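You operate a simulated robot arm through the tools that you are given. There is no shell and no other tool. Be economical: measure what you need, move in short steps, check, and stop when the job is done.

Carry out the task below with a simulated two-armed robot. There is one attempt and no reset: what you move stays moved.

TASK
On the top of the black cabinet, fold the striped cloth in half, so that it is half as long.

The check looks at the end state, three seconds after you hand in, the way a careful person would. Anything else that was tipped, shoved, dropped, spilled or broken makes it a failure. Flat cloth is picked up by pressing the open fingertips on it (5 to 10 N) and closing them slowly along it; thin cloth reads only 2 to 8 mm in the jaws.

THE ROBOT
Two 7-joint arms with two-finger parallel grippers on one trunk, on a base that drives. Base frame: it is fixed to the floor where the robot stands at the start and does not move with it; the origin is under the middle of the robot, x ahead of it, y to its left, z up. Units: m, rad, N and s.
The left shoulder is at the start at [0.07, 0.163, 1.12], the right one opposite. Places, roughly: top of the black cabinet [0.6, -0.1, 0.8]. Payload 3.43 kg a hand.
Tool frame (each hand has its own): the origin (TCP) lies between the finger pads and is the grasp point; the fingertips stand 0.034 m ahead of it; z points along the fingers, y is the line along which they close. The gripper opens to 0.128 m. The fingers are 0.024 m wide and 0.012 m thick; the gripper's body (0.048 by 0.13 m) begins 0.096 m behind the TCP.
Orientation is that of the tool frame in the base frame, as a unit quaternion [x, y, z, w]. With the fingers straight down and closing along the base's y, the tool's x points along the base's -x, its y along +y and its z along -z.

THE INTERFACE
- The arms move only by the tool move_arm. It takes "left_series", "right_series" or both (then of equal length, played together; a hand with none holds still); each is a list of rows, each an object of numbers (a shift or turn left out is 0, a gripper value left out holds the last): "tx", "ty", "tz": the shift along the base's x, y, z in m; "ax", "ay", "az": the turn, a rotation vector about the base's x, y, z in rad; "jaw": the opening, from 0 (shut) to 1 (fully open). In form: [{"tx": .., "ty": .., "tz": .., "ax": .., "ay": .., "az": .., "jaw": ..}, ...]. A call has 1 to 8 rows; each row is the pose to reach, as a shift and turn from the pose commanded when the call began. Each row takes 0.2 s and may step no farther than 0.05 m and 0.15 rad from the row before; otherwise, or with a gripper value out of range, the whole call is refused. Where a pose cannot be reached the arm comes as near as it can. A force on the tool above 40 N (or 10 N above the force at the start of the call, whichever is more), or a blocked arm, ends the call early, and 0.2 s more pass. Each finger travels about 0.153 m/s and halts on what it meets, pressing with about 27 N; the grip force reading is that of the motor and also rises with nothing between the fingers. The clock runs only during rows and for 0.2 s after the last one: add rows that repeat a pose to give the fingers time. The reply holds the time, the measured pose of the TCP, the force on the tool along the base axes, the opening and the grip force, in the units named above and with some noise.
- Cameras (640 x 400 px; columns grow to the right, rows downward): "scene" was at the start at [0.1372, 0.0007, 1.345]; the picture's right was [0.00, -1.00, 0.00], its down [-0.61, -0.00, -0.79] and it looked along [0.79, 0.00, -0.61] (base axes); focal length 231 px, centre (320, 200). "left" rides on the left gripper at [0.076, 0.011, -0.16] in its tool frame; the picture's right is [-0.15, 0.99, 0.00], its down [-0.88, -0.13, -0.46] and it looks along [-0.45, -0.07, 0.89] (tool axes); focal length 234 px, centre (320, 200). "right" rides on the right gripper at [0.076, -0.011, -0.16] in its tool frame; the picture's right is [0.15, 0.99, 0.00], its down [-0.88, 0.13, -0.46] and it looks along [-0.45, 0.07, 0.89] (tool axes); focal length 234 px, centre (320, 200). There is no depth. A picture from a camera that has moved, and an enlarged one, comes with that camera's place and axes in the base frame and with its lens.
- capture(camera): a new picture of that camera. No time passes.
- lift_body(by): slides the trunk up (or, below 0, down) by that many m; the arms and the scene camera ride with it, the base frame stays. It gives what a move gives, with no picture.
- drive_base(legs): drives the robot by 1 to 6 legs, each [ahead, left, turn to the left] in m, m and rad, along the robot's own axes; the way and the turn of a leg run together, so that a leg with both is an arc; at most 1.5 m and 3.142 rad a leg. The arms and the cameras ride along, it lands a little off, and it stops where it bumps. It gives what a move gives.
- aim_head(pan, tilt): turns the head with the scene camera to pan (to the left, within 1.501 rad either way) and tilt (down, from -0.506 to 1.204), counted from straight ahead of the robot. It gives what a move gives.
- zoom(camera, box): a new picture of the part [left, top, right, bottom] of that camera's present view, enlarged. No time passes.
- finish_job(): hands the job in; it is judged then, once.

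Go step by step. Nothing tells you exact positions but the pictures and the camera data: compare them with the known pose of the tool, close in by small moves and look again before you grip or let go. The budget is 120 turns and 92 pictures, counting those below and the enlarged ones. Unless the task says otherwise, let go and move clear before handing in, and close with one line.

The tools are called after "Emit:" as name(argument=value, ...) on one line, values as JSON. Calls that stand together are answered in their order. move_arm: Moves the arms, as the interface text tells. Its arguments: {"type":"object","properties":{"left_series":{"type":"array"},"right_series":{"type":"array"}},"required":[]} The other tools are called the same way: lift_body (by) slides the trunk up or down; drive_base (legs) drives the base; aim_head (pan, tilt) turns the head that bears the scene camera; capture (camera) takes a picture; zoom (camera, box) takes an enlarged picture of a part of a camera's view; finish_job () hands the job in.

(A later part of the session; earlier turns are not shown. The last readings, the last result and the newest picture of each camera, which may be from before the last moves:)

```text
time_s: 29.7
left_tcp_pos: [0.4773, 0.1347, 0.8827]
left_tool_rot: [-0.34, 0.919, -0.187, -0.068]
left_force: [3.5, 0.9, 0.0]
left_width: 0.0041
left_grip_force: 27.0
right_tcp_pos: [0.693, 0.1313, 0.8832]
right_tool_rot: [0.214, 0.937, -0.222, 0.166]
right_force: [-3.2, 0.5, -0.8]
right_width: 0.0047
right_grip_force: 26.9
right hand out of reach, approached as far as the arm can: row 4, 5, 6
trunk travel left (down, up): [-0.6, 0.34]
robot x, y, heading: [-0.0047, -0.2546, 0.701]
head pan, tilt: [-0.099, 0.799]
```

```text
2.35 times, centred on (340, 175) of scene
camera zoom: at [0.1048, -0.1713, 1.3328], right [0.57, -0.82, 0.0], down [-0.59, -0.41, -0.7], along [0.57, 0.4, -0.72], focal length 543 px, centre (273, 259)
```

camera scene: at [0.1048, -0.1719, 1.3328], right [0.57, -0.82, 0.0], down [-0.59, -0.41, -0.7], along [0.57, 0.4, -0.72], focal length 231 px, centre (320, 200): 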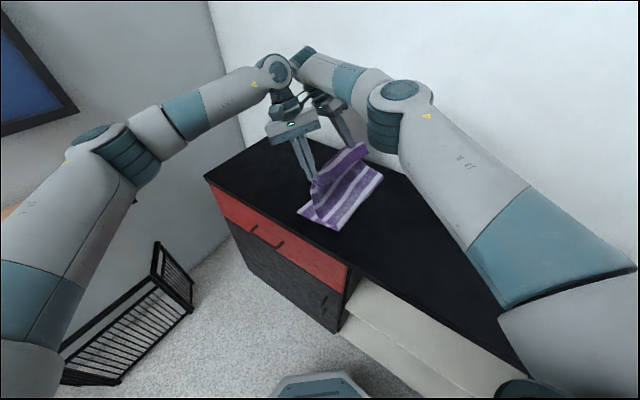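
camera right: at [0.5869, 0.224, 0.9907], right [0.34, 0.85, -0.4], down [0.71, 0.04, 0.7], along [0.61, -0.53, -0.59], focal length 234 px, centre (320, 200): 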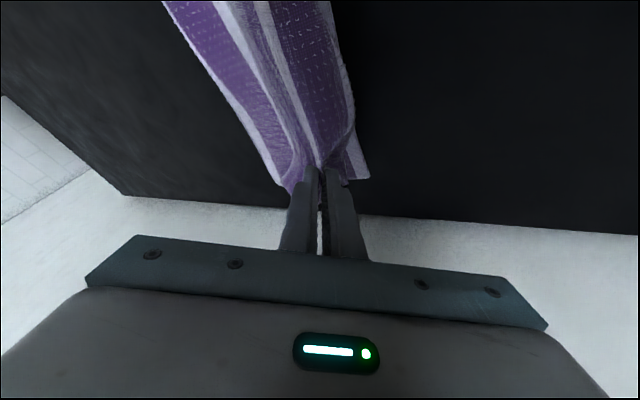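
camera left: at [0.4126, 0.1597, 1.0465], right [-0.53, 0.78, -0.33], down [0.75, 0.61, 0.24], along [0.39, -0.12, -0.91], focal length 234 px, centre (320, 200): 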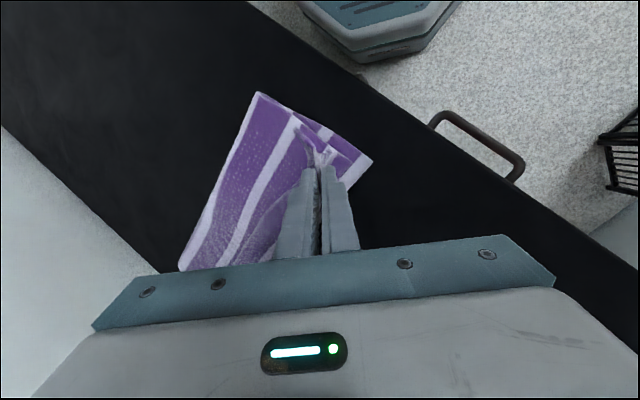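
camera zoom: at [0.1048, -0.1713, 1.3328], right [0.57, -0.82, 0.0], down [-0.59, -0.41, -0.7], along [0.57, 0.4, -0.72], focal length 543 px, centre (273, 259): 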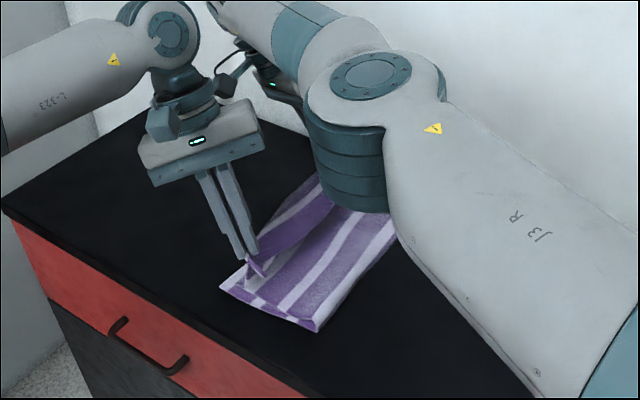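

The near side lines up well. I lower the rest with a slight backward (−y) motion so the edge flaps lay outward.

Emit:
move_arm(right_series=[{"tz": -0.008, "ty": -0.002}, {"tz": -0.016, "ty": -0.005}, {"tz": -0.024, "ty": -0.009}, {"tz": -0.032, "ty": -0.013}, {"tz": -0.038, "ty": -0.016}, {"tz": -0.038, "ty": -0.016}], left_series=[{"tz": -0.008, "ty": -0.002}, {"tz": -0.016, "ty": -0.004}, {"tz": -0.024, "ty": -0.006}, {"tz": -0.032, "ty": -0.008}, {"tz": -0.038, "ty": -0.01}, {"tz": -0.038, "ty": -0.01}])

Emit:
capture(camera="left")

Emit:
capture(camera="right")

Emit:
zoom(camera="scene", box=[240, 90, 440, 260])

```text
time_s: 31.1
left_tcp_pos: [0.4753, 0.1239, 0.846]
left_tool_rot: [-0.34, 0.919, -0.187, -0.067]
left_force: [8.7, 2.1, 11.8]
left_width: 0.0046
left_grip_force: 26.6
right_tcp_pos: [0.6967, 0.1217, 0.8476]
right_tool_rot: [0.214, 0.937, -0.221, 0.168]
right_force: [-7.4, 3.6, 12.5]
right_width: 0.005
right_grip_force: 27.5
right hand out of reach, approached as far as the arm can: row 3, 4, 5, 6
trunk travel left (down, up): [-0.6, 0.34]
robot x, y, heading: [0.0007, -0.2556, 0.706]
head pan, tilt: [-0.099, 0.799]
```

```text
57 pictures are left
camera left: at [0.4113, 0.1483, 1.0103], right [-0.53, 0.78, -0.33], down [0.75, 0.61, 0.24], along [0.39, -0.12, -0.91], focal length 234 px, centre (320, 200)
```

left: 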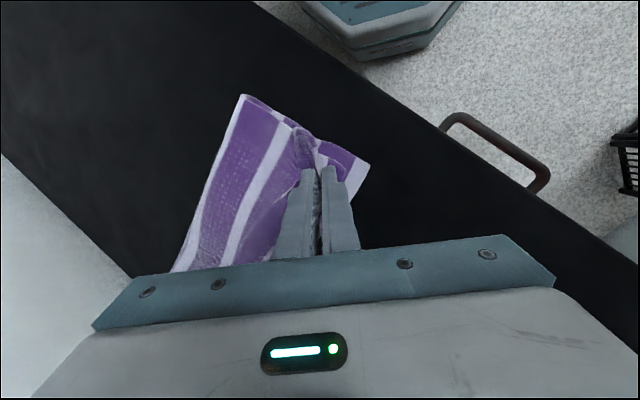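

```text
56 pictures are left
camera right: at [0.5901, 0.214, 0.954], right [0.34, 0.85, -0.4], down [0.71, 0.04, 0.7], along [0.61, -0.53, -0.59], focal length 234 px, centre (320, 200)
```

right: 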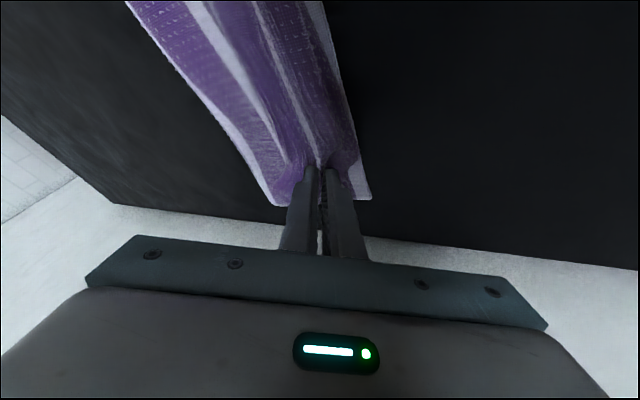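

```text
2.35 times, centred on (340, 175) of scene
camera zoom: at [0.1025, -0.1731, 1.3334], right [0.57, -0.82, 0.0], down [-0.59, -0.41, -0.7], along [0.57, 0.4, -0.72], focal length 543 px, centre (273, 259)
```

zoom: 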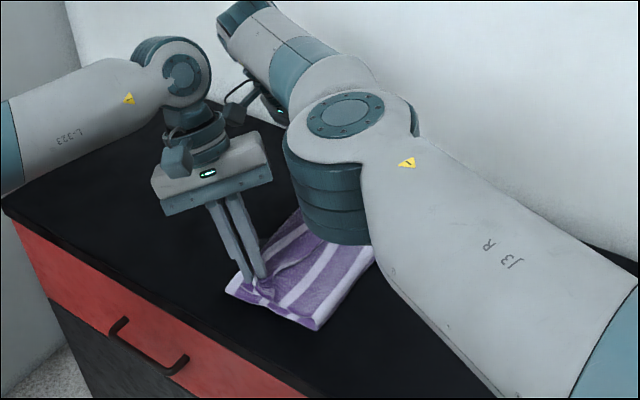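

The pinched corners rest on the lower layer. I release both gently and rise.

Emit:
move_arm(right_series=[{"tz": 0.004}, {"tz": 0.004, "jaw": 0.1}, {"tz": 0.006, "jaw": 0.2}, {"tz": 0.015, "jaw": 0.22}, {"tz": 0.035, "jaw": 0.22}, {"tz": 0.06, "jaw": 0.22}], left_series=[{"tz": 0.004}, {"tz": 0.004, "jaw": 0.1}, {"tz": 0.006, "jaw": 0.2}, {"tz": 0.015, "jaw": 0.22}, {"tz": 0.035, "jaw": 0.22}, {"tz": 0.06, "jaw": 0.22}])

Emit:
capture(camera="left")

Emit:
capture(camera="right")

Emit:
zoom(camera="scene", box=[240, 90, 440, 260])

```text
time_s: 32.5
left_tcp_pos: [0.4777, 0.1246, 0.9055]
left_tool_rot: [-0.339, 0.92, -0.187, -0.069]
left_force: [-0.1, -0.4, -0.1]
left_width: 0.0278
left_grip_force: 0.2
right_tcp_pos: [0.6977, 0.1236, 0.9042]
right_tool_rot: [0.214, 0.937, -0.222, 0.167]
right_force: [0.7, -0.4, -0.5]
right_width: 0.0284
right_grip_force: 0.0
right hand out of reach, approached as far as the arm can: row 6
trunk travel left (down, up): [-0.6, 0.34]
robot x, y, heading: [0.0022, -0.25, 0.71]
head pan, tilt: [-0.099, 0.799]
```

```text
54 pictures are left
camera left: at [0.4128, 0.1485, 1.0691], right [-0.53, 0.78, -0.33], down [0.75, 0.61, 0.24], along [0.39, -0.12, -0.91], focal length 234 px, centre (320, 200)
```

left: 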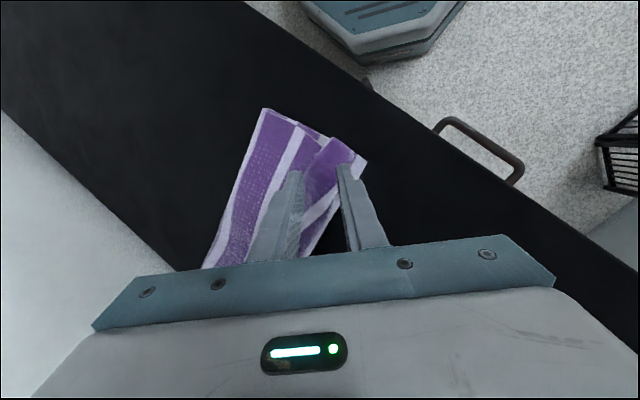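

```text
53 pictures are left
camera right: at [0.5934, 0.2167, 1.0122], right [0.34, 0.85, -0.4], down [0.71, 0.04, 0.7], along [0.61, -0.53, -0.59], focal length 234 px, centre (320, 200)
```

right: 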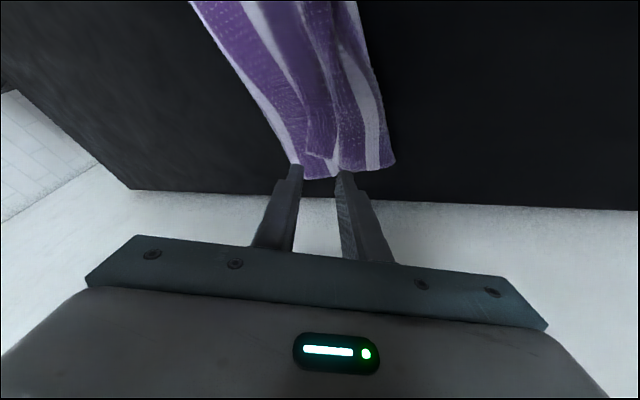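

```text
2.35 times, centred on (340, 175) of scene
camera zoom: at [0.1042, -0.1728, 1.3328], right [0.57, -0.82, 0.0], down [-0.59, -0.41, -0.7], along [0.57, 0.4, -0.72], focal length 543 px, centre (273, 259)
```

zoom: 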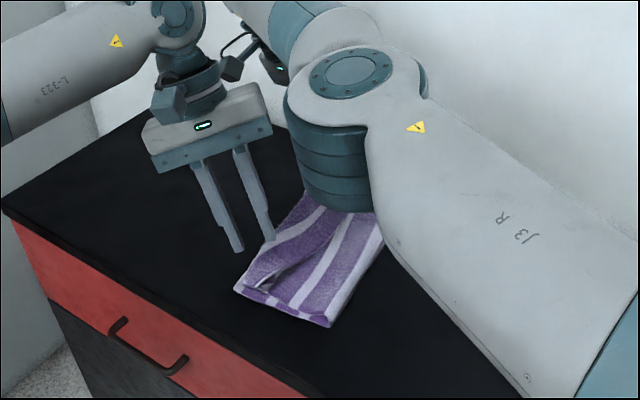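

Released. I raise both arms well clear and back off to view the result.

Emit:
move_arm(right_series=[{"tz": 0.03, "tx": -0.01}, {"tz": 0.06, "tx": -0.03, "ty": -0.03}, {"tz": 0.09, "tx": -0.04, "ty": -0.07}, {"tz": 0.12, "tx": -0.05, "ty": -0.11}, {"tz": 0.13, "tx": -0.05, "ty": -0.15}, {"tz": 0.13, "tx": -0.05, "ty": -0.19}, {"tz": 0.13, "tx": -0.05, "ty": -0.23}, {"tz": 0.13, "tx": -0.05, "ty": -0.27}], left_series=[{"tz": 0.03, "ty": 0.02}, {"tz": 0.06, "ty": 0.05}, {"tz": 0.09, "tx": -0.02, "ty": 0.08}, {"tz": 0.1, "tx": -0.05, "ty": 0.11}, {"tz": 0.11, "tx": -0.08, "ty": 0.14}, {"tz": 0.11, "tx": -0.11, "ty": 0.17}, {"tz": 0.11, "tx": -0.14, "ty": 0.19}, {"tz": 0.11, "tx": -0.14, "ty": 0.19}])

Emit:
zoom(camera="scene", box=[240, 90, 440, 260])

Emit:
capture(camera="left")

```text
refused: row 3 steps farther than a row can; nothing moved
```

```text
2.35 times, centred on (340, 175) of scene
camera zoom: at [0.1042, -0.1728, 1.3328], right [0.57, -0.82, 0.0], down [-0.59, -0.41, -0.7], along [0.57, 0.4, -0.72], focal length 543 px, centre (273, 259)
```

zoom: 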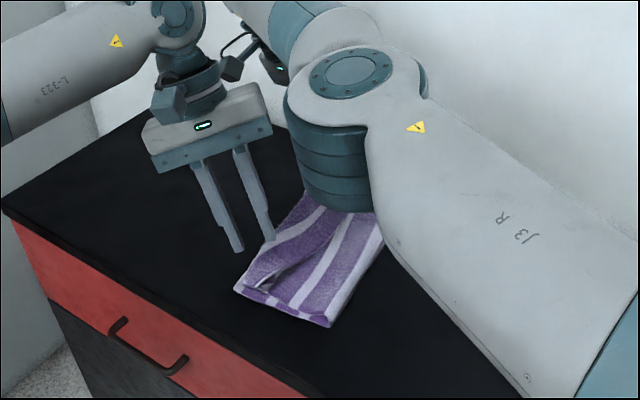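

```text
50 pictures are left
camera left: at [0.4128, 0.1485, 1.0691], right [-0.53, 0.78, -0.33], down [0.75, 0.61, 0.24], along [0.39, -0.12, -0.91], focal length 234 px, centre (320, 200)
```

left: 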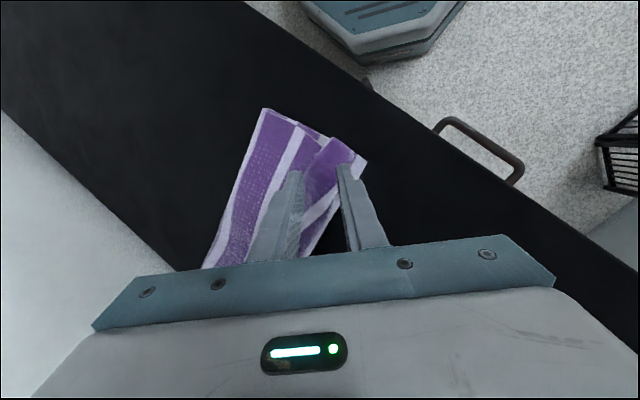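

The call was refused for too large a step, so I repeat with smaller ones.

Emit:
move_arm(right_series=[{"tz": 0.03, "tx": -0.01}, {"tz": 0.05, "tx": -0.03, "ty": -0.03}, {"tz": 0.07, "tx": -0.04, "ty": -0.065}, {"tz": 0.09, "tx": -0.045, "ty": -0.1}, {"tz": 0.11, "tx": -0.05, "ty": -0.14}, {"tz": 0.12, "tx": -0.05, "ty": -0.18}, {"tz": 0.12, "tx": -0.05, "ty": -0.22}, {"tz": 0.12, "tx": -0.05, "ty": -0.26}], left_series=[{"tz": 0.03, "ty": 0.01}, {"tz": 0.055, "ty": 0.03}, {"tz": 0.08, "tx": -0.02, "ty": 0.05}, {"tz": 0.095, "tx": -0.04, "ty": 0.08}, {"tz": 0.1, "tx": -0.065, "ty": 0.11}, {"tz": 0.11, "tx": -0.09, "ty": 0.14}, {"tz": 0.11, "tx": -0.11, "ty": 0.165}, {"tz": 0.11, "tx": -0.12, "ty": 0.18}])

Emit:
zoom(camera="scene", box=[240, 90, 440, 260])

Emit:
capture(camera="left")

Emit:
capture(camera="right")

```text
time_s: 34.3
left_tcp_pos: [0.3572, 0.3053, 1.0151]
left_tool_rot: [-0.34, 0.919, -0.186, -0.069]
left_force: [-0.3, -0.3, -0.4]
left_width: 0.0281
left_grip_force: 0.0
right_tcp_pos: [0.7476, 0.0783, 1.0273]
right_tool_rot: [0.214, 0.937, -0.223, 0.166]
right_force: [0.8, 0.2, -0.3]
right_width: 0.0284
right_grip_force: 0.0
right hand out of reach, approached as far as the arm can: row 1, 2, 3, 4, 5, 6, 7, 8
trunk travel left (down, up): [-0.6, 0.34]
robot x, y, heading: [0.0024, -0.2493, 0.707]
head pan, tilt: [-0.099, 0.799]
```

```text
2.35 times, centred on (340, 175) of scene
camera zoom: at [0.1046, -0.172, 1.3328], right [0.57, -0.82, 0.0], down [-0.59, -0.41, -0.7], along [0.57, 0.4, -0.72], focal length 543 px, centre (273, 259)
```

zoom: 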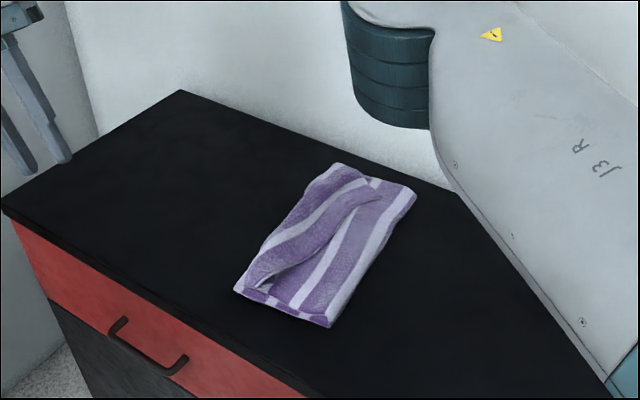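

```text
48 pictures are left
camera left: at [0.2928, 0.3304, 1.1789], right [-0.53, 0.78, -0.33], down [0.75, 0.61, 0.24], along [0.39, -0.12, -0.91], focal length 234 px, centre (320, 200)
```

left: 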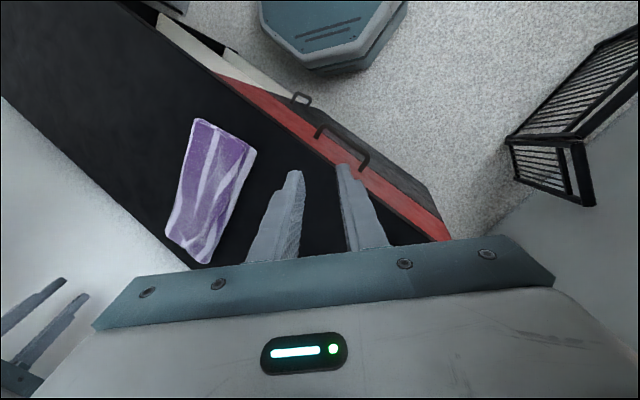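

```text
47 pictures are left
camera right: at [0.6428, 0.1703, 1.1352], right [0.34, 0.85, -0.4], down [0.71, 0.04, 0.7], along [0.61, -0.53, -0.59], focal length 234 px, centre (320, 200)
```

right: 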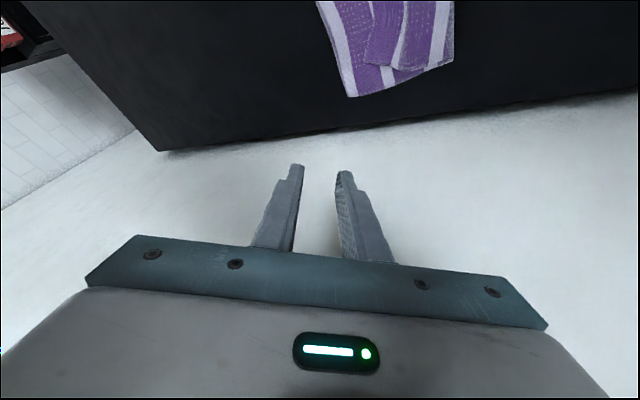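

The cloth is folded. I zoom in to judge its neatness and bring the right hand back off its reach limit.

Emit:
zoom(camera="left", box=[130, 90, 290, 290])

Emit:
move_arm(right_series=[{"tx": -0.03, "ty": -0.03}, {"tx": -0.06, "ty": -0.06, "ax": 0.1}, {"tx": -0.08, "ty": -0.09, "ax": 0.2}, {"tx": -0.1, "ty": -0.12, "ax": 0.3}, {"tx": -0.1, "ty": -0.15, "ax": 0.4}])

Emit:
zoom(camera="scene", box=[300, 130, 400, 210])

```text
2.00 times, centred on (210, 190) of left
camera zoom: at [0.2928, 0.3304, 1.1789], right [-0.53, 0.78, -0.33], down [0.75, 0.61, 0.24], along [0.39, -0.12, -0.91], focal length 468 px, centre (540, 220)
```

zoom: 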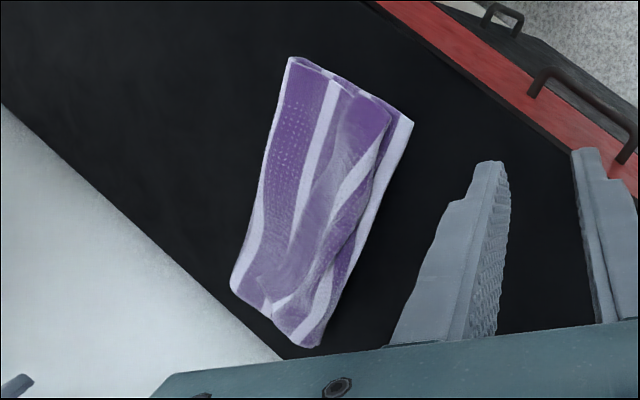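

```text
time_s: 35.5
left_tcp_pos: [0.3532, 0.3071, 1.015]
left_tool_rot: [-0.339, 0.919, -0.187, -0.068]
left_force: [-0.7, -0.6, -0.4]
left_width: 0.0283
left_grip_force: 0.2
right_tcp_pos: [0.7272, 0.1358, 1.0697]
right_tool_rot: [0.234, 0.959, -0.092, 0.131]
right_force: [-1.0, 0.2, 0.0]
right_width: 0.0283
right_grip_force: 0.1
right hand out of reach, approached as far as the arm can: row 1, 2, 3, 4, 5
trunk travel left (down, up): [-0.6, 0.34]
robot x, y, heading: [0.0019, -0.2487, 0.708]
head pan, tilt: [-0.099, 0.799]
```

```text
5.00 times, centred on (350, 170) of scene
camera zoom: at [0.1008, -0.1703, 1.333], right [0.57, -0.82, 0.0], down [-0.59, -0.41, -0.7], along [0.57, 0.4, -0.72], focal length 1154 px, centre (170, 350)
```

zoom: 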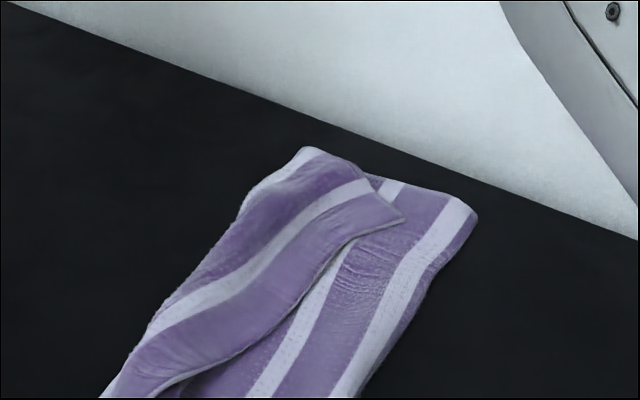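

There is a pleat on the upper layer. I untwist the right wrist to a natural pose first, and bring the left wrist camera over for a close look.

Emit:
move_arm(right_series=[{"az": 0.15}, {"az": 0.3}, {"az": 0.45}, {"az": 0.6}, {"az": 0.75}, {"az": 0.9}, {"az": 1.05}, {"az": 1.2}], left_series=[{"ax": 0.1, "ty": -0.03, "tx": 0.01}, {"ax": 0.2, "ty": -0.06, "tx": 0.02}, {"ax": 0.3, "ty": -0.09, "tx": 0.03}, {"ax": 0.4, "ty": -0.12, "tx": 0.04}, {"ax": 0.4, "ty": -0.15, "tx": 0.05}, {"ax": 0.4, "ty": -0.18, "tx": 0.06}, {"ax": 0.4, "ty": -0.18, "tx": 0.06}, {"ax": 0.4, "ty": -0.18, "tx": 0.06}])

Emit:
capture(camera="left")

Emit:
capture(camera="scene")

```text
time_s: 37.3
left_tcp_pos: [0.4164, 0.1238, 1.0144]
left_tool_rot: [-0.347, 0.938, 0.0, 0.0]
left_force: [1.0, 0.0, -0.1]
left_width: 0.0283
left_grip_force: 0.1
right_tcp_pos: [0.7255, 0.1369, 1.0682]
right_tool_rot: [-0.35, 0.923, -0.002, 0.159]
right_force: [-0.1, 0.2, 0.0]
right_width: 0.0282
right_grip_force: 0.1
right hand out of reach, approached as far as the arm can: row 1, 2, 3
trunk travel left (down, up): [-0.6, 0.34]
robot x, y, heading: [-0.0027, -0.2513, 0.702]
head pan, tilt: [-0.099, 0.799]
```

```text
44 pictures are left
camera left: at [0.3519, 0.0833, 1.1754], right [-0.53, 0.85, 0.0], down [0.75, 0.47, 0.46], along [0.39, 0.24, -0.89], focal length 234 px, centre (320, 200)
```

left: 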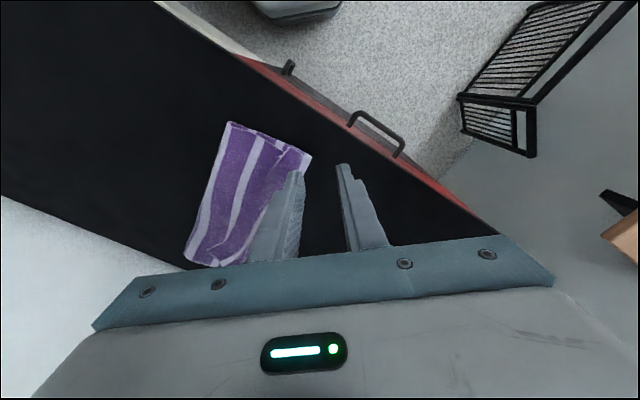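

```text
43 pictures are left
camera scene: at [0.1043, -0.1721, 1.3329], right [0.57, -0.82, 0.0], down [-0.59, -0.41, -0.7], along [0.57, 0.4, -0.72], focal length 231 px, centre (320, 200)
```

scene: 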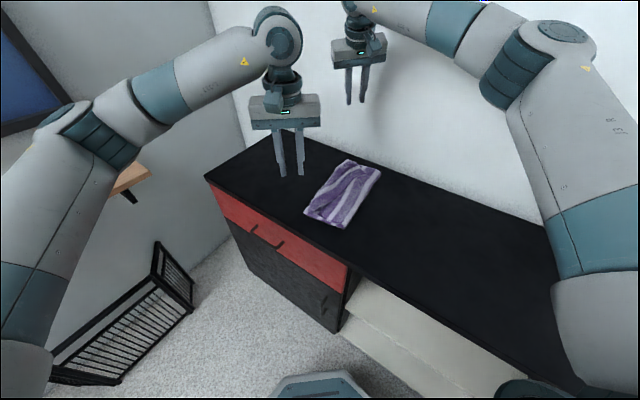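

Emit:
move_arm(left_series=[{"tx": -0.01, "ty": 0.03}, {"tx": -0.02, "ty": 0.06}, {"tx": -0.02, "ty": 0.09}, {"tx": -0.02, "ty": 0.12}], right_series=[{"ty": -0.04}, {"ty": -0.08}, {"ty": -0.12}, {"ty": -0.16}])

Emit:
capture(camera="right")

Emit:
zoom(camera="left", box=[100, 80, 300, 240])

Emit:
zoom(camera="scene", box=[290, 145, 400, 240])

```text
time_s: 38.3
left_tcp_pos: [0.3955, 0.2423, 1.0169]
left_tool_rot: [-0.345, 0.939, 0.001, 0.0]
left_force: [0.3, -0.1, 0.1]
left_width: 0.0283
left_grip_force: 0.0
right_tcp_pos: [0.7257, -0.0265, 1.0676]
right_tool_rot: [-0.349, 0.923, -0.002, 0.159]
right_force: [0.2, -1.0, 0.4]
right_width: 0.0283
right_grip_force: 0.0
trunk travel left (down, up): [-0.6, 0.34]
robot x, y, heading: [0.0016, -0.2499, 0.708]
head pan, tilt: [-0.099, 0.799]
```

```text
42 pictures are left
camera right: at [0.6325, -0.1019, 1.1984], right [-0.74, 0.65, -0.16], down [0.4, 0.62, 0.67], along [0.54, 0.44, -0.72], focal length 234 px, centre (320, 200)
```

right: 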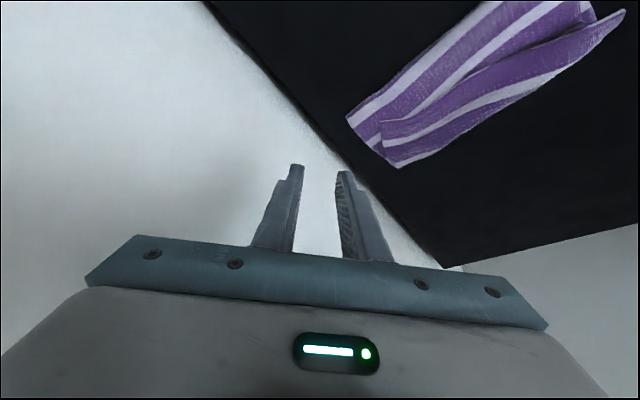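

```text
2.50 times, centred on (200, 160) of left
camera zoom: at [0.3326, 0.2015, 1.1757], right [-0.53, 0.85, 0.0], down [0.75, 0.47, 0.46], along [0.39, 0.24, -0.89], focal length 585 px, centre (620, 300)
```

zoom: 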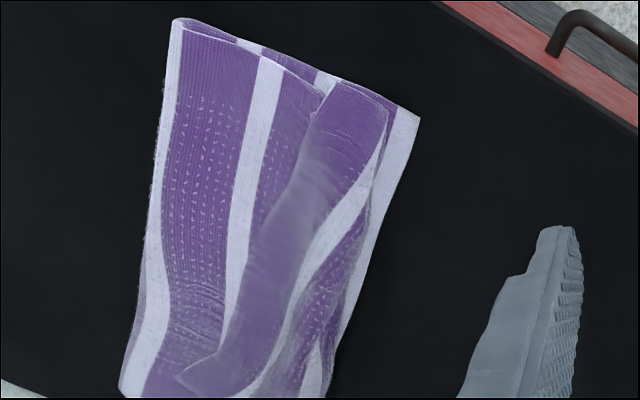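

```text
4.21 times, centred on (345, 192) of scene
camera zoom: at [0.1045, -0.1737, 1.333], right [0.57, -0.82, 0.0], down [-0.59, -0.41, -0.7], along [0.57, 0.4, -0.72], focal length 972 px, centre (215, 232)
```

zoom: 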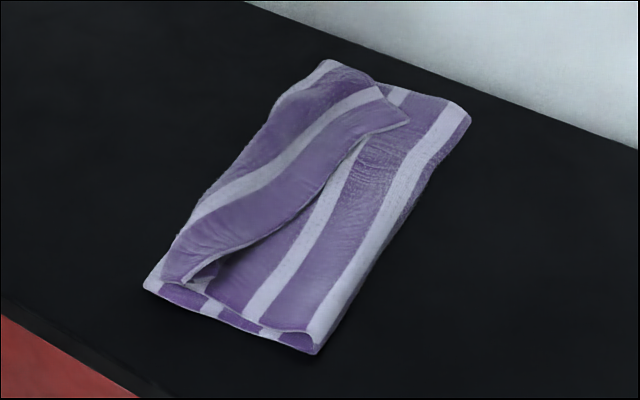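

The picture is clear now: the crease is right, but the last 4–8 cm of the upper layer folded back on itself (its free edge lies at y≈0.05–0.08 and points −y). I'll move the base a little left, pinch that flap near its free edge with both hands, lift it and release it in the air towards +y.

Emit:
drive_base(legs=[[0.052, 0.061, 0]])

Emit:
move_arm(right_series=[{"az": -0.15, "tx": -0.005, "ty": 0.005}, {"az": -0.3, "tx": -0.01, "ty": 0.01}, {"az": -0.45, "tx": -0.015, "ty": 0.015, "tz": -0.01}, {"az": -0.6, "tx": -0.02, "ty": 0.02, "tz": -0.02}, {"az": -0.75, "tx": -0.025, "ty": 0.025, "tz": -0.04}, {"az": -0.9, "tx": -0.03, "ty": 0.03, "tz": -0.06}, {"az": -1.05, "tx": -0.033, "ty": 0.035, "tz": -0.08}, {"az": -1.2, "tx": -0.033, "ty": 0.038, "tz": -0.1, "jaw": 0.35}], left_series=[{"tx": 0.01, "ty": -0.028}, {"tx": 0.022, "ty": -0.056}, {"tx": 0.033, "ty": -0.084}, {"tx": 0.045, "ty": -0.112}, {"tx": 0.056, "ty": -0.14}, {"tx": 0.067, "ty": -0.168}, {"tx": 0.079, "ty": -0.195, "tz": -0.02}, {"tx": 0.09, "ty": -0.222, "tz": -0.05, "jaw": 0.3}])

Emit:
capture(camera="right")

Emit:
capture(camera="left")

```text
time_s: 39.4
left_tcp_pos: [0.3972, 0.3225, 1.0131]
left_tool_rot: [-0.347, 0.938, -0.001, 0.0]
left_force: [-0.6, 1.1, -0.8]
left_width: 0.028
left_grip_force: 0.1
right_tcp_pos: [0.7264, 0.056, 1.0671]
right_tool_rot: [-0.348, 0.924, -0.003, 0.158]
right_force: [1.0, -0.3, 0.0]
right_width: 0.0283
right_grip_force: 0.0
trunk travel left (down, up): [-0.6, 0.34]
robot x, y, heading: [-0.0024, -0.1728, 0.707]
head pan, tilt: [-0.099, 0.799]
```

```text
time_s: 41.2
left_tcp_pos: [0.4878, 0.1015, 0.9633]
left_tool_rot: [-0.347, 0.938, 0.0, 0.0]
left_force: [-0.9, 0.4, -0.5]
left_width: 0.0386
left_grip_force: 0.0
right_tcp_pos: [0.6947, 0.0928, 0.9667]
right_tool_rot: [0.236, 0.959, -0.092, 0.129]
right_force: [-0.4, 0.5, 0.0]
right_width: 0.0447
right_grip_force: 0.1
trunk travel left (down, up): [-0.6, 0.34]
robot x, y, heading: [0.0042, -0.1712, 0.706]
head pan, tilt: [-0.099, 0.799]
```

```text
39 pictures are left
camera right: at [0.591, 0.1521, 1.0973], right [0.34, 0.93, -0.16], down [0.72, -0.16, 0.67], along [0.6, -0.34, -0.72], focal length 234 px, centre (320, 200)
```

right: 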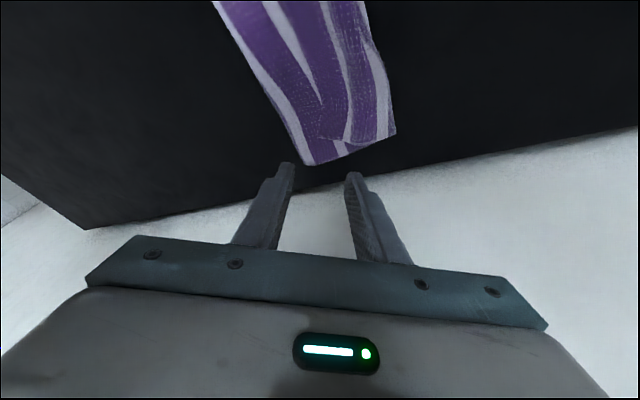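

```text
38 pictures are left
camera left: at [0.4237, 0.0609, 1.1237], right [-0.53, 0.85, 0.0], down [0.75, 0.47, 0.45], along [0.38, 0.24, -0.89], focal length 234 px, centre (320, 200)
```

left: 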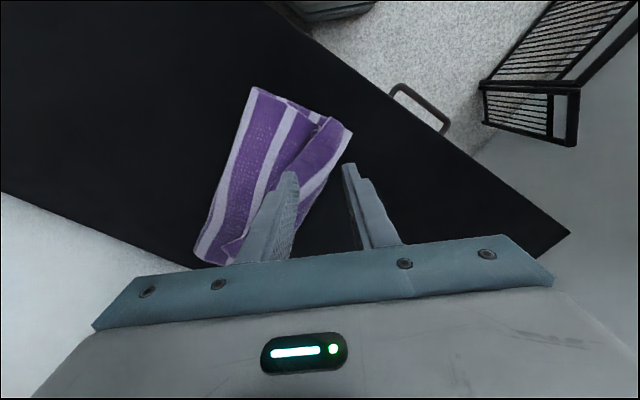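

Emit:
zoom(camera="right", box=[210, 0, 430, 180])

```text
2.22 times, centred on (320, 90) of right
camera zoom: at [0.591, 0.1521, 1.0973], right [0.34, 0.93, -0.16], down [0.72, -0.16, 0.67], along [0.6, -0.34, -0.72], focal length 520 px, centre (320, 444)
```

zoom: 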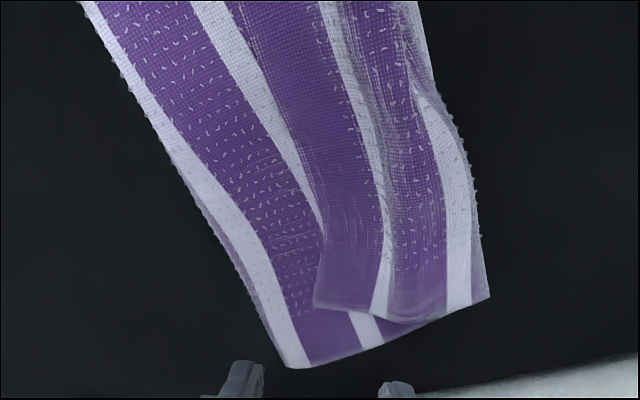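

The flap's far corner is at about (0.72,0.05), and my contact points fall on the flap. I rotate the left hand so both its fingers sit on the narrow near end, and descend to just above.

Emit:
move_arm(right_series=[{"tx": 0.002, "ty": 0.004, "tz": -0.03, "jaw": 0.36}, {"tx": 0.003, "ty": 0.008, "tz": -0.06, "jaw": 0.36}, {"tx": 0.003, "ty": 0.008, "tz": -0.08}, {"tx": 0.003, "ty": 0.008, "tz": -0.1}, {"tx": 0.003, "ty": 0.008, "tz": -0.105}], left_series=[{"az": 0.15, "tx": 0.003, "tz": -0.02, "jaw": 0.36}, {"az": 0.3, "tx": 0.006, "tz": -0.05, "jaw": 0.36}, {"az": 0.45, "tx": 0.008, "tz": -0.07}, {"az": 0.6, "tx": 0.008, "tz": -0.09}, {"az": 0.6, "tx": 0.008, "tz": -0.1}])

Emit:
capture(camera="right")

Emit:
capture(camera="left")

```text
time_s: 42.4
left_tcp_pos: [0.4953, 0.1006, 0.8651]
left_tool_rot: [-0.609, 0.793, 0.0, 0.0]
left_force: [0.1, -0.6, 0.5]
left_width: 0.0462
left_grip_force: 0.0
right_tcp_pos: [0.6964, 0.1009, 0.8619]
right_tool_rot: [0.234, 0.959, -0.091, 0.129]
right_force: [-0.2, -1.2, 0.3]
right_width: 0.0463
right_grip_force: 0.2
trunk travel left (down, up): [-0.6, 0.34]
robot x, y, heading: [-0.0017, -0.1697, 0.708]
head pan, tilt: [-0.099, 0.799]
```

```text
36 pictures are left
camera right: at [0.5928, 0.1597, 0.9927], right [0.34, 0.93, -0.16], down [0.72, -0.15, 0.67], along [0.6, -0.34, -0.72], focal length 234 px, centre (320, 200)
```

right: 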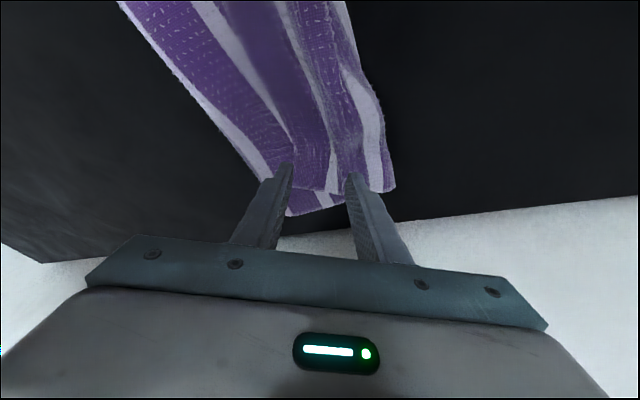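

```text
35 pictures are left
camera left: at [0.4657, 0.031, 1.0254], right [-0.92, 0.4, 0.0], down [0.35, 0.82, 0.46], along [0.18, 0.42, -0.89], focal length 234 px, centre (320, 200)
```

left: 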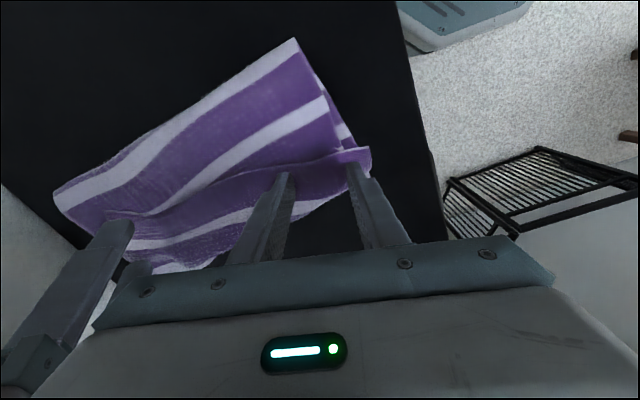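

Emit:
move_arm(right_series=[{"tx": 0.003, "ty": 0.009}, {"tx": 0.003, "ty": 0.009, "tz": -0.006}, {"tx": 0.003, "ty": 0.009, "tz": -0.01}], left_series=[{"ty": 0.006, "tx": 0.002}, {"ty": 0.006, "tx": 0.002, "tz": -0.008}, {"ty": 0.006, "tx": 0.002, "tz": -0.012}])

Emit:
zoom(camera="right", box=[220, 80, 420, 240])

Emit:
zoom(camera="left", box=[220, 80, 420, 240])

```text
time_s: 43.2
left_tcp_pos: [0.4977, 0.1062, 0.8542]
left_tool_rot: [-0.608, 0.794, -0.001, 0.0]
left_force: [0.0, -0.4, 1.9]
left_width: 0.046
left_grip_force: 0.1
right_tcp_pos: [0.6993, 0.11, 0.8532]
right_tool_rot: [0.234, 0.959, -0.092, 0.129]
right_force: [-0.4, 0.4, 0.6]
right_width: 0.0459
right_grip_force: 0.1
trunk travel left (down, up): [-0.6, 0.34]
robot x, y, heading: [-0.0026, -0.1706, 0.706]
head pan, tilt: [-0.099, 0.799]
```

```text
2.50 times, centred on (320, 160) of right
camera zoom: at [0.5957, 0.1689, 0.9836], right [0.34, 0.93, -0.16], down [0.72, -0.15, 0.67], along [0.6, -0.34, -0.72], focal length 585 px, centre (320, 300)
```

zoom: 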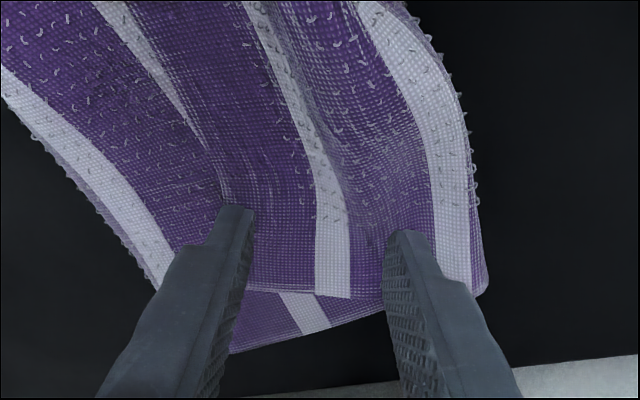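

```text
2.50 times, centred on (320, 160) of left
camera zoom: at [0.4675, 0.0368, 1.0136], right [-0.92, 0.4, 0.0], down [0.35, 0.82, 0.46], along [0.18, 0.42, -0.89], focal length 585 px, centre (320, 300)
```

zoom: 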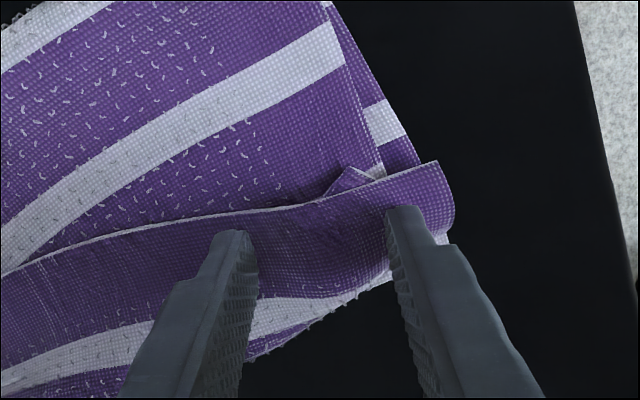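

Both pairs sit on the flap. I press down lightly.

Emit:
move_arm(right_series=[{"tz": -0.003}, {"tz": -0.006}, {"tz": -0.008}], left_series=[{"tz": -0.003}, {"tz": -0.006}, {"tz": -0.008}])

```text
time_s: 44.0
left_tcp_pos: [0.4964, 0.1065, 0.8466]
left_tool_rot: [-0.609, 0.793, -0.001, 0.001]
left_force: [3.7, 0.7, 14.5]
left_width: 0.0456
left_grip_force: 0.2
right_tcp_pos: [0.6982, 0.1096, 0.8476]
right_tool_rot: [0.235, 0.959, -0.09, 0.13]
right_force: [1.7, 0.5, 9.3]
right_width: 0.0462
right_grip_force: 0.0
trunk travel left (down, up): [-0.6, 0.34]
robot x, y, heading: [0.0005, -0.1689, 0.706]
head pan, tilt: [-0.099, 0.799]
```

Pressing at 9–14 N. I ease the left up slightly and close slowly.

Emit:
move_arm(right_series=[{"jaw": 0.33}, {"jaw": 0.29}, {"jaw": 0.25}, {"jaw": 0.21}, {"jaw": 0.17}, {"jaw": 0.13}, {"jaw": 0.09}, {"jaw": 0.05}], left_series=[{"tz": 0.001, "jaw": 0.33}, {"tz": 0.001, "jaw": 0.29}, {"tz": 0.001, "jaw": 0.25}, {"tz": 0.001, "jaw": 0.21}, {"tz": 0.001, "jaw": 0.17}, {"tz": 0.001, "jaw": 0.13}, {"tz": 0.001, "jaw": 0.09}, {"tz": 0.001, "jaw": 0.05}])

Emit:
move_arm(right_series=[{"jaw": 0.02}, {"jaw": 0}, {"jaw": 0}, {"jaw": 0}], left_series=[{"jaw": 0.02}, {"jaw": 0}, {"jaw": 0}, {"jaw": 0}])

Emit:
capture(camera="right")

Emit:
capture(camera="left")

```text
time_s: 45.8
left_tcp_pos: [0.4957, 0.1064, 0.8483]
left_tool_rot: [-0.608, 0.794, 0.0, 0.002]
left_force: [3.9, -0.8, 18.0]
left_width: 0.0104
left_grip_force: 26.9
right_tcp_pos: [0.6973, 0.1103, 0.8458]
right_tool_rot: [0.234, 0.959, -0.09, 0.131]
right_force: [-3.3, 0.4, 6.6]
right_width: 0.0083
right_grip_force: 1.2
trunk travel left (down, up): [-0.6, 0.34]
robot x, y, heading: [-0.0024, -0.1731, 0.707]
head pan, tilt: [-0.099, 0.799]
```

```text
time_s: 46.8
left_tcp_pos: [0.4963, 0.105, 0.8469]
left_tool_rot: [-0.609, 0.793, 0.001, 0.001]
left_force: [8.1, -1.4, 20.6]
left_width: 0.0105
left_grip_force: 26.9
right_tcp_pos: [0.698, 0.1094, 0.8469]
right_tool_rot: [0.234, 0.959, -0.091, 0.13]
right_force: [-8.5, 0.3, 6.1]
right_width: 0.0049
right_grip_force: 27.0
trunk travel left (down, up): [-0.6, 0.34]
robot x, y, heading: [0.0005, -0.1688, 0.702]
head pan, tilt: [-0.099, 0.799]
```

```text
32 pictures are left
camera right: at [0.5938, 0.1679, 0.977], right [0.34, 0.93, -0.15], down [0.72, -0.15, 0.68], along [0.6, -0.34, -0.72], focal length 234 px, centre (320, 200)
```

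right: 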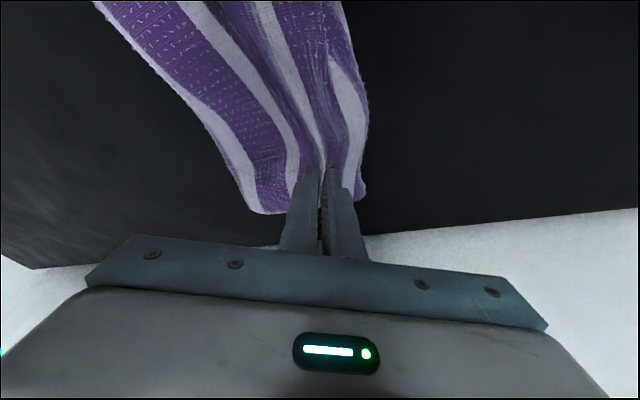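

```text
31 pictures are left
camera left: at [0.4657, 0.0356, 1.0076], right [-0.92, 0.4, 0.0], down [0.35, 0.82, 0.46], along [0.18, 0.42, -0.89], focal length 234 px, centre (320, 200)
```

left: 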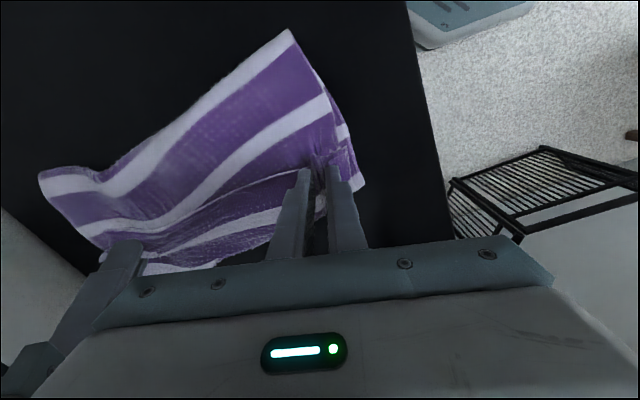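

The left jaw reads 10 mm, so it may hold extra layers. I lift 3 cm to see what comes up.

Emit:
move_arm(right_series=[{"tz": 0.01, "tx": -0.004}, {"tz": 0.02, "tx": -0.008}, {"tz": 0.035, "tx": -0.008}, {"tz": 0.05, "tx": -0.008}], left_series=[{"tz": 0.01, "tx": 0.004}, {"tz": 0.02, "tx": 0.008}, {"tz": 0.035, "tx": 0.008}, {"tz": 0.05, "tx": 0.008}])

Emit:
capture(camera="left")

Emit:
zoom(camera="scene", box=[240, 120, 440, 280])

```text
time_s: 47.8
left_tcp_pos: [0.5048, 0.106, 0.8961]
left_tool_rot: [-0.608, 0.794, 0.001, 0.0]
left_force: [0.3, 0.0, -0.1]
left_width: 0.0083
left_grip_force: 27.7
right_tcp_pos: [0.6915, 0.1093, 0.8946]
right_tool_rot: [0.234, 0.959, -0.09, 0.13]
right_force: [-0.9, -0.7, 0.4]
right_width: 0.0047
right_grip_force: 27.1
trunk travel left (down, up): [-0.6, 0.34]
robot x, y, heading: [-0.0007, -0.1731, 0.707]
head pan, tilt: [-0.099, 0.799]
```

```text
30 pictures are left
camera left: at [0.4746, 0.0361, 1.0562], right [-0.92, 0.4, 0.0], down [0.36, 0.82, 0.46], along [0.18, 0.42, -0.89], focal length 234 px, centre (320, 200)
```

left: 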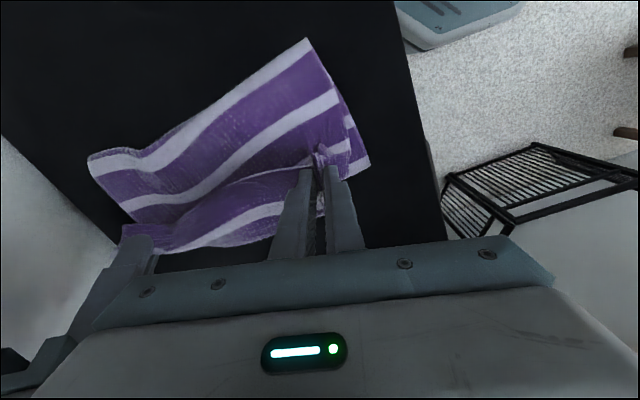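

```text
2.50 times, centred on (340, 200) of scene
camera zoom: at [0.1042, -0.0926, 1.3328], right [0.57, -0.82, 0.0], down [-0.59, -0.41, -0.7], along [0.57, 0.4, -0.72], focal length 577 px, centre (270, 200)
```

zoom: 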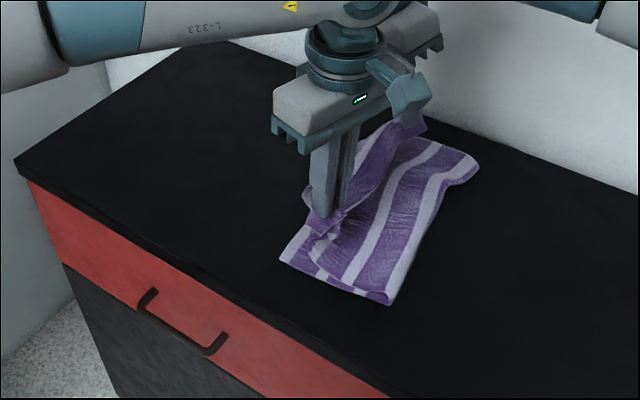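

The left hand seems to hold two layers, so I open it and lift it away while the right hand raises the flap and draws it +y.

Emit:
move_arm(left_series=[{"jaw": 0.15, "tz": -0.015}, {"jaw": 0.3, "tz": -0.015}, {"jaw": 0.3, "tz": 0.0}, {"tz": 0.03}, {"tz": 0.06}, {"tz": 0.08, "ty": -0.02}, {"tz": 0.08, "ty": -0.05}, {"tz": 0.08, "ty": -0.08}], right_series=[{}, {}, {"tz": 0.01, "ty": 0.0}, {"tz": 0.02, "ty": 0.01}, {"tz": 0.03, "ty": 0.02}, {"tz": 0.04, "ty": 0.03}, {"tz": 0.045, "ty": 0.045}, {"tz": 0.05, "ty": 0.06}])

Emit:
capture(camera="left")

Emit:
zoom(camera="scene", box=[240, 120, 440, 280])

```text
time_s: 49.6
left_tcp_pos: [0.5042, 0.0257, 0.9765]
left_tool_rot: [-0.608, 0.794, 0.001, -0.001]
left_force: [-0.7, 0.1, 0.4]
left_width: 0.0382
left_grip_force: 0.2
right_tcp_pos: [0.6913, 0.169, 0.9449]
right_tool_rot: [0.234, 0.959, -0.092, 0.13]
right_force: [0.5, 0.0, 0.3]
right_width: 0.0047
right_grip_force: 27.1
trunk travel left (down, up): [-0.6, 0.34]
robot x, y, heading: [-0.0002, -0.1728, 0.705]
head pan, tilt: [-0.099, 0.799]
```

```text
28 pictures are left
camera left: at [0.4746, -0.0445, 1.136], right [-0.92, 0.4, 0.0], down [0.36, 0.82, 0.46], along [0.18, 0.42, -0.89], focal length 234 px, centre (320, 200)
```

left: 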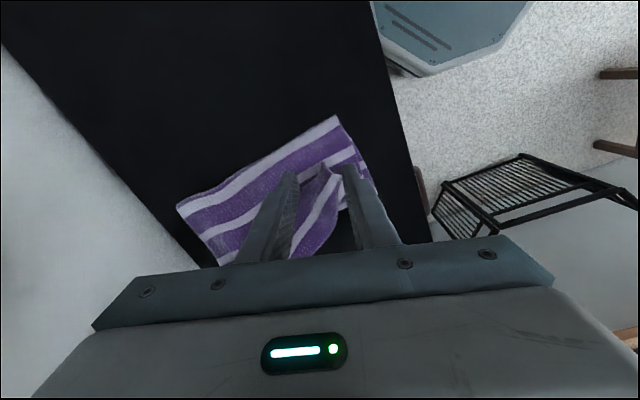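

```text
2.50 times, centred on (340, 200) of scene
camera zoom: at [0.1046, -0.0929, 1.3329], right [0.57, -0.82, 0.0], down [-0.59, -0.41, -0.7], along [0.57, 0.4, -0.72], focal length 577 px, centre (270, 200)
```

zoom: 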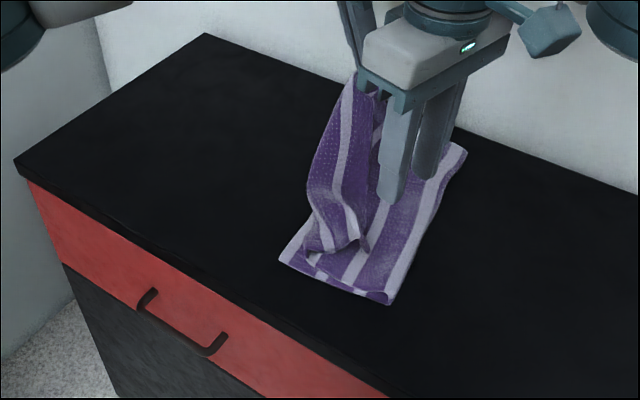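

The near end of the flap is still lying back over. I use the closed left fingertips to sweep it over to +y, while the right hand holds the far end up.

Emit:
move_arm(left_series=[{"tz": -0.03, "jaw": 0.1}, {"tz": -0.07, "jaw": 0.0}, {"tz": -0.1}, {"tz": -0.121}, {"tz": -0.121, "ty": 0.02}, {"tz": -0.119, "ty": 0.04}], right_series=[{"ty": 0.01}, {"ty": 0.02}, {"ty": 0.03}, {"ty": 0.03}, {"ty": 0.03}, {"ty": 0.03}])

Emit:
capture(camera="left")

Emit:
zoom(camera="scene", box=[240, 120, 440, 280])

```text
time_s: 51.0
left_tcp_pos: [0.5061, 0.0671, 0.8566]
left_tool_rot: [-0.608, 0.794, -0.001, 0.0]
left_force: [0.4, 0.6, -0.4]
left_width: 0.0001
left_grip_force: 26.9
right_tcp_pos: [0.6925, 0.2007, 0.9437]
right_tool_rot: [0.234, 0.959, -0.092, 0.129]
right_force: [0.1, 0.1, -0.3]
right_width: 0.0045
right_grip_force: 26.7
trunk travel left (down, up): [-0.6, 0.34]
robot x, y, heading: [0.001, -0.1725, 0.709]
head pan, tilt: [-0.099, 0.799]
```

```text
26 pictures are left
camera left: at [0.4757, -0.0033, 1.017], right [-0.92, 0.4, 0.0], down [0.36, 0.82, 0.46], along [0.18, 0.42, -0.89], focal length 234 px, centre (320, 200)
```

left: 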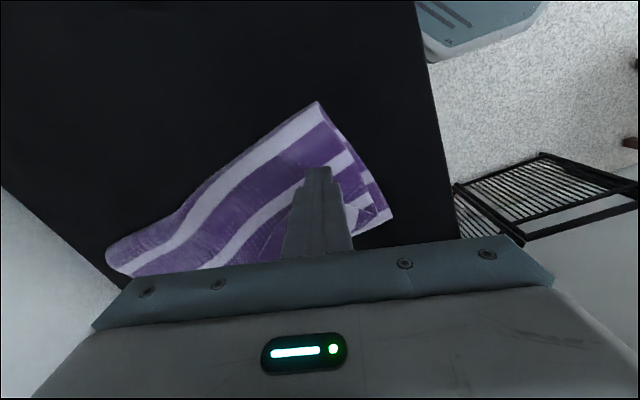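

```text
2.50 times, centred on (340, 200) of scene
camera zoom: at [0.1047, -0.0919, 1.3328], right [0.57, -0.82, 0.0], down [-0.59, -0.41, -0.7], along [0.57, 0.4, -0.72], focal length 577 px, centre (270, 200)
```

zoom: 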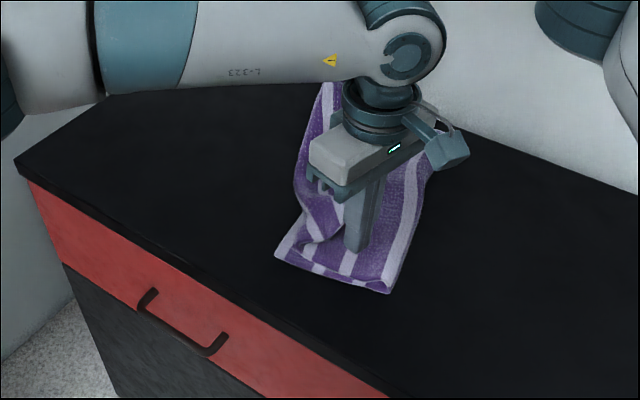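

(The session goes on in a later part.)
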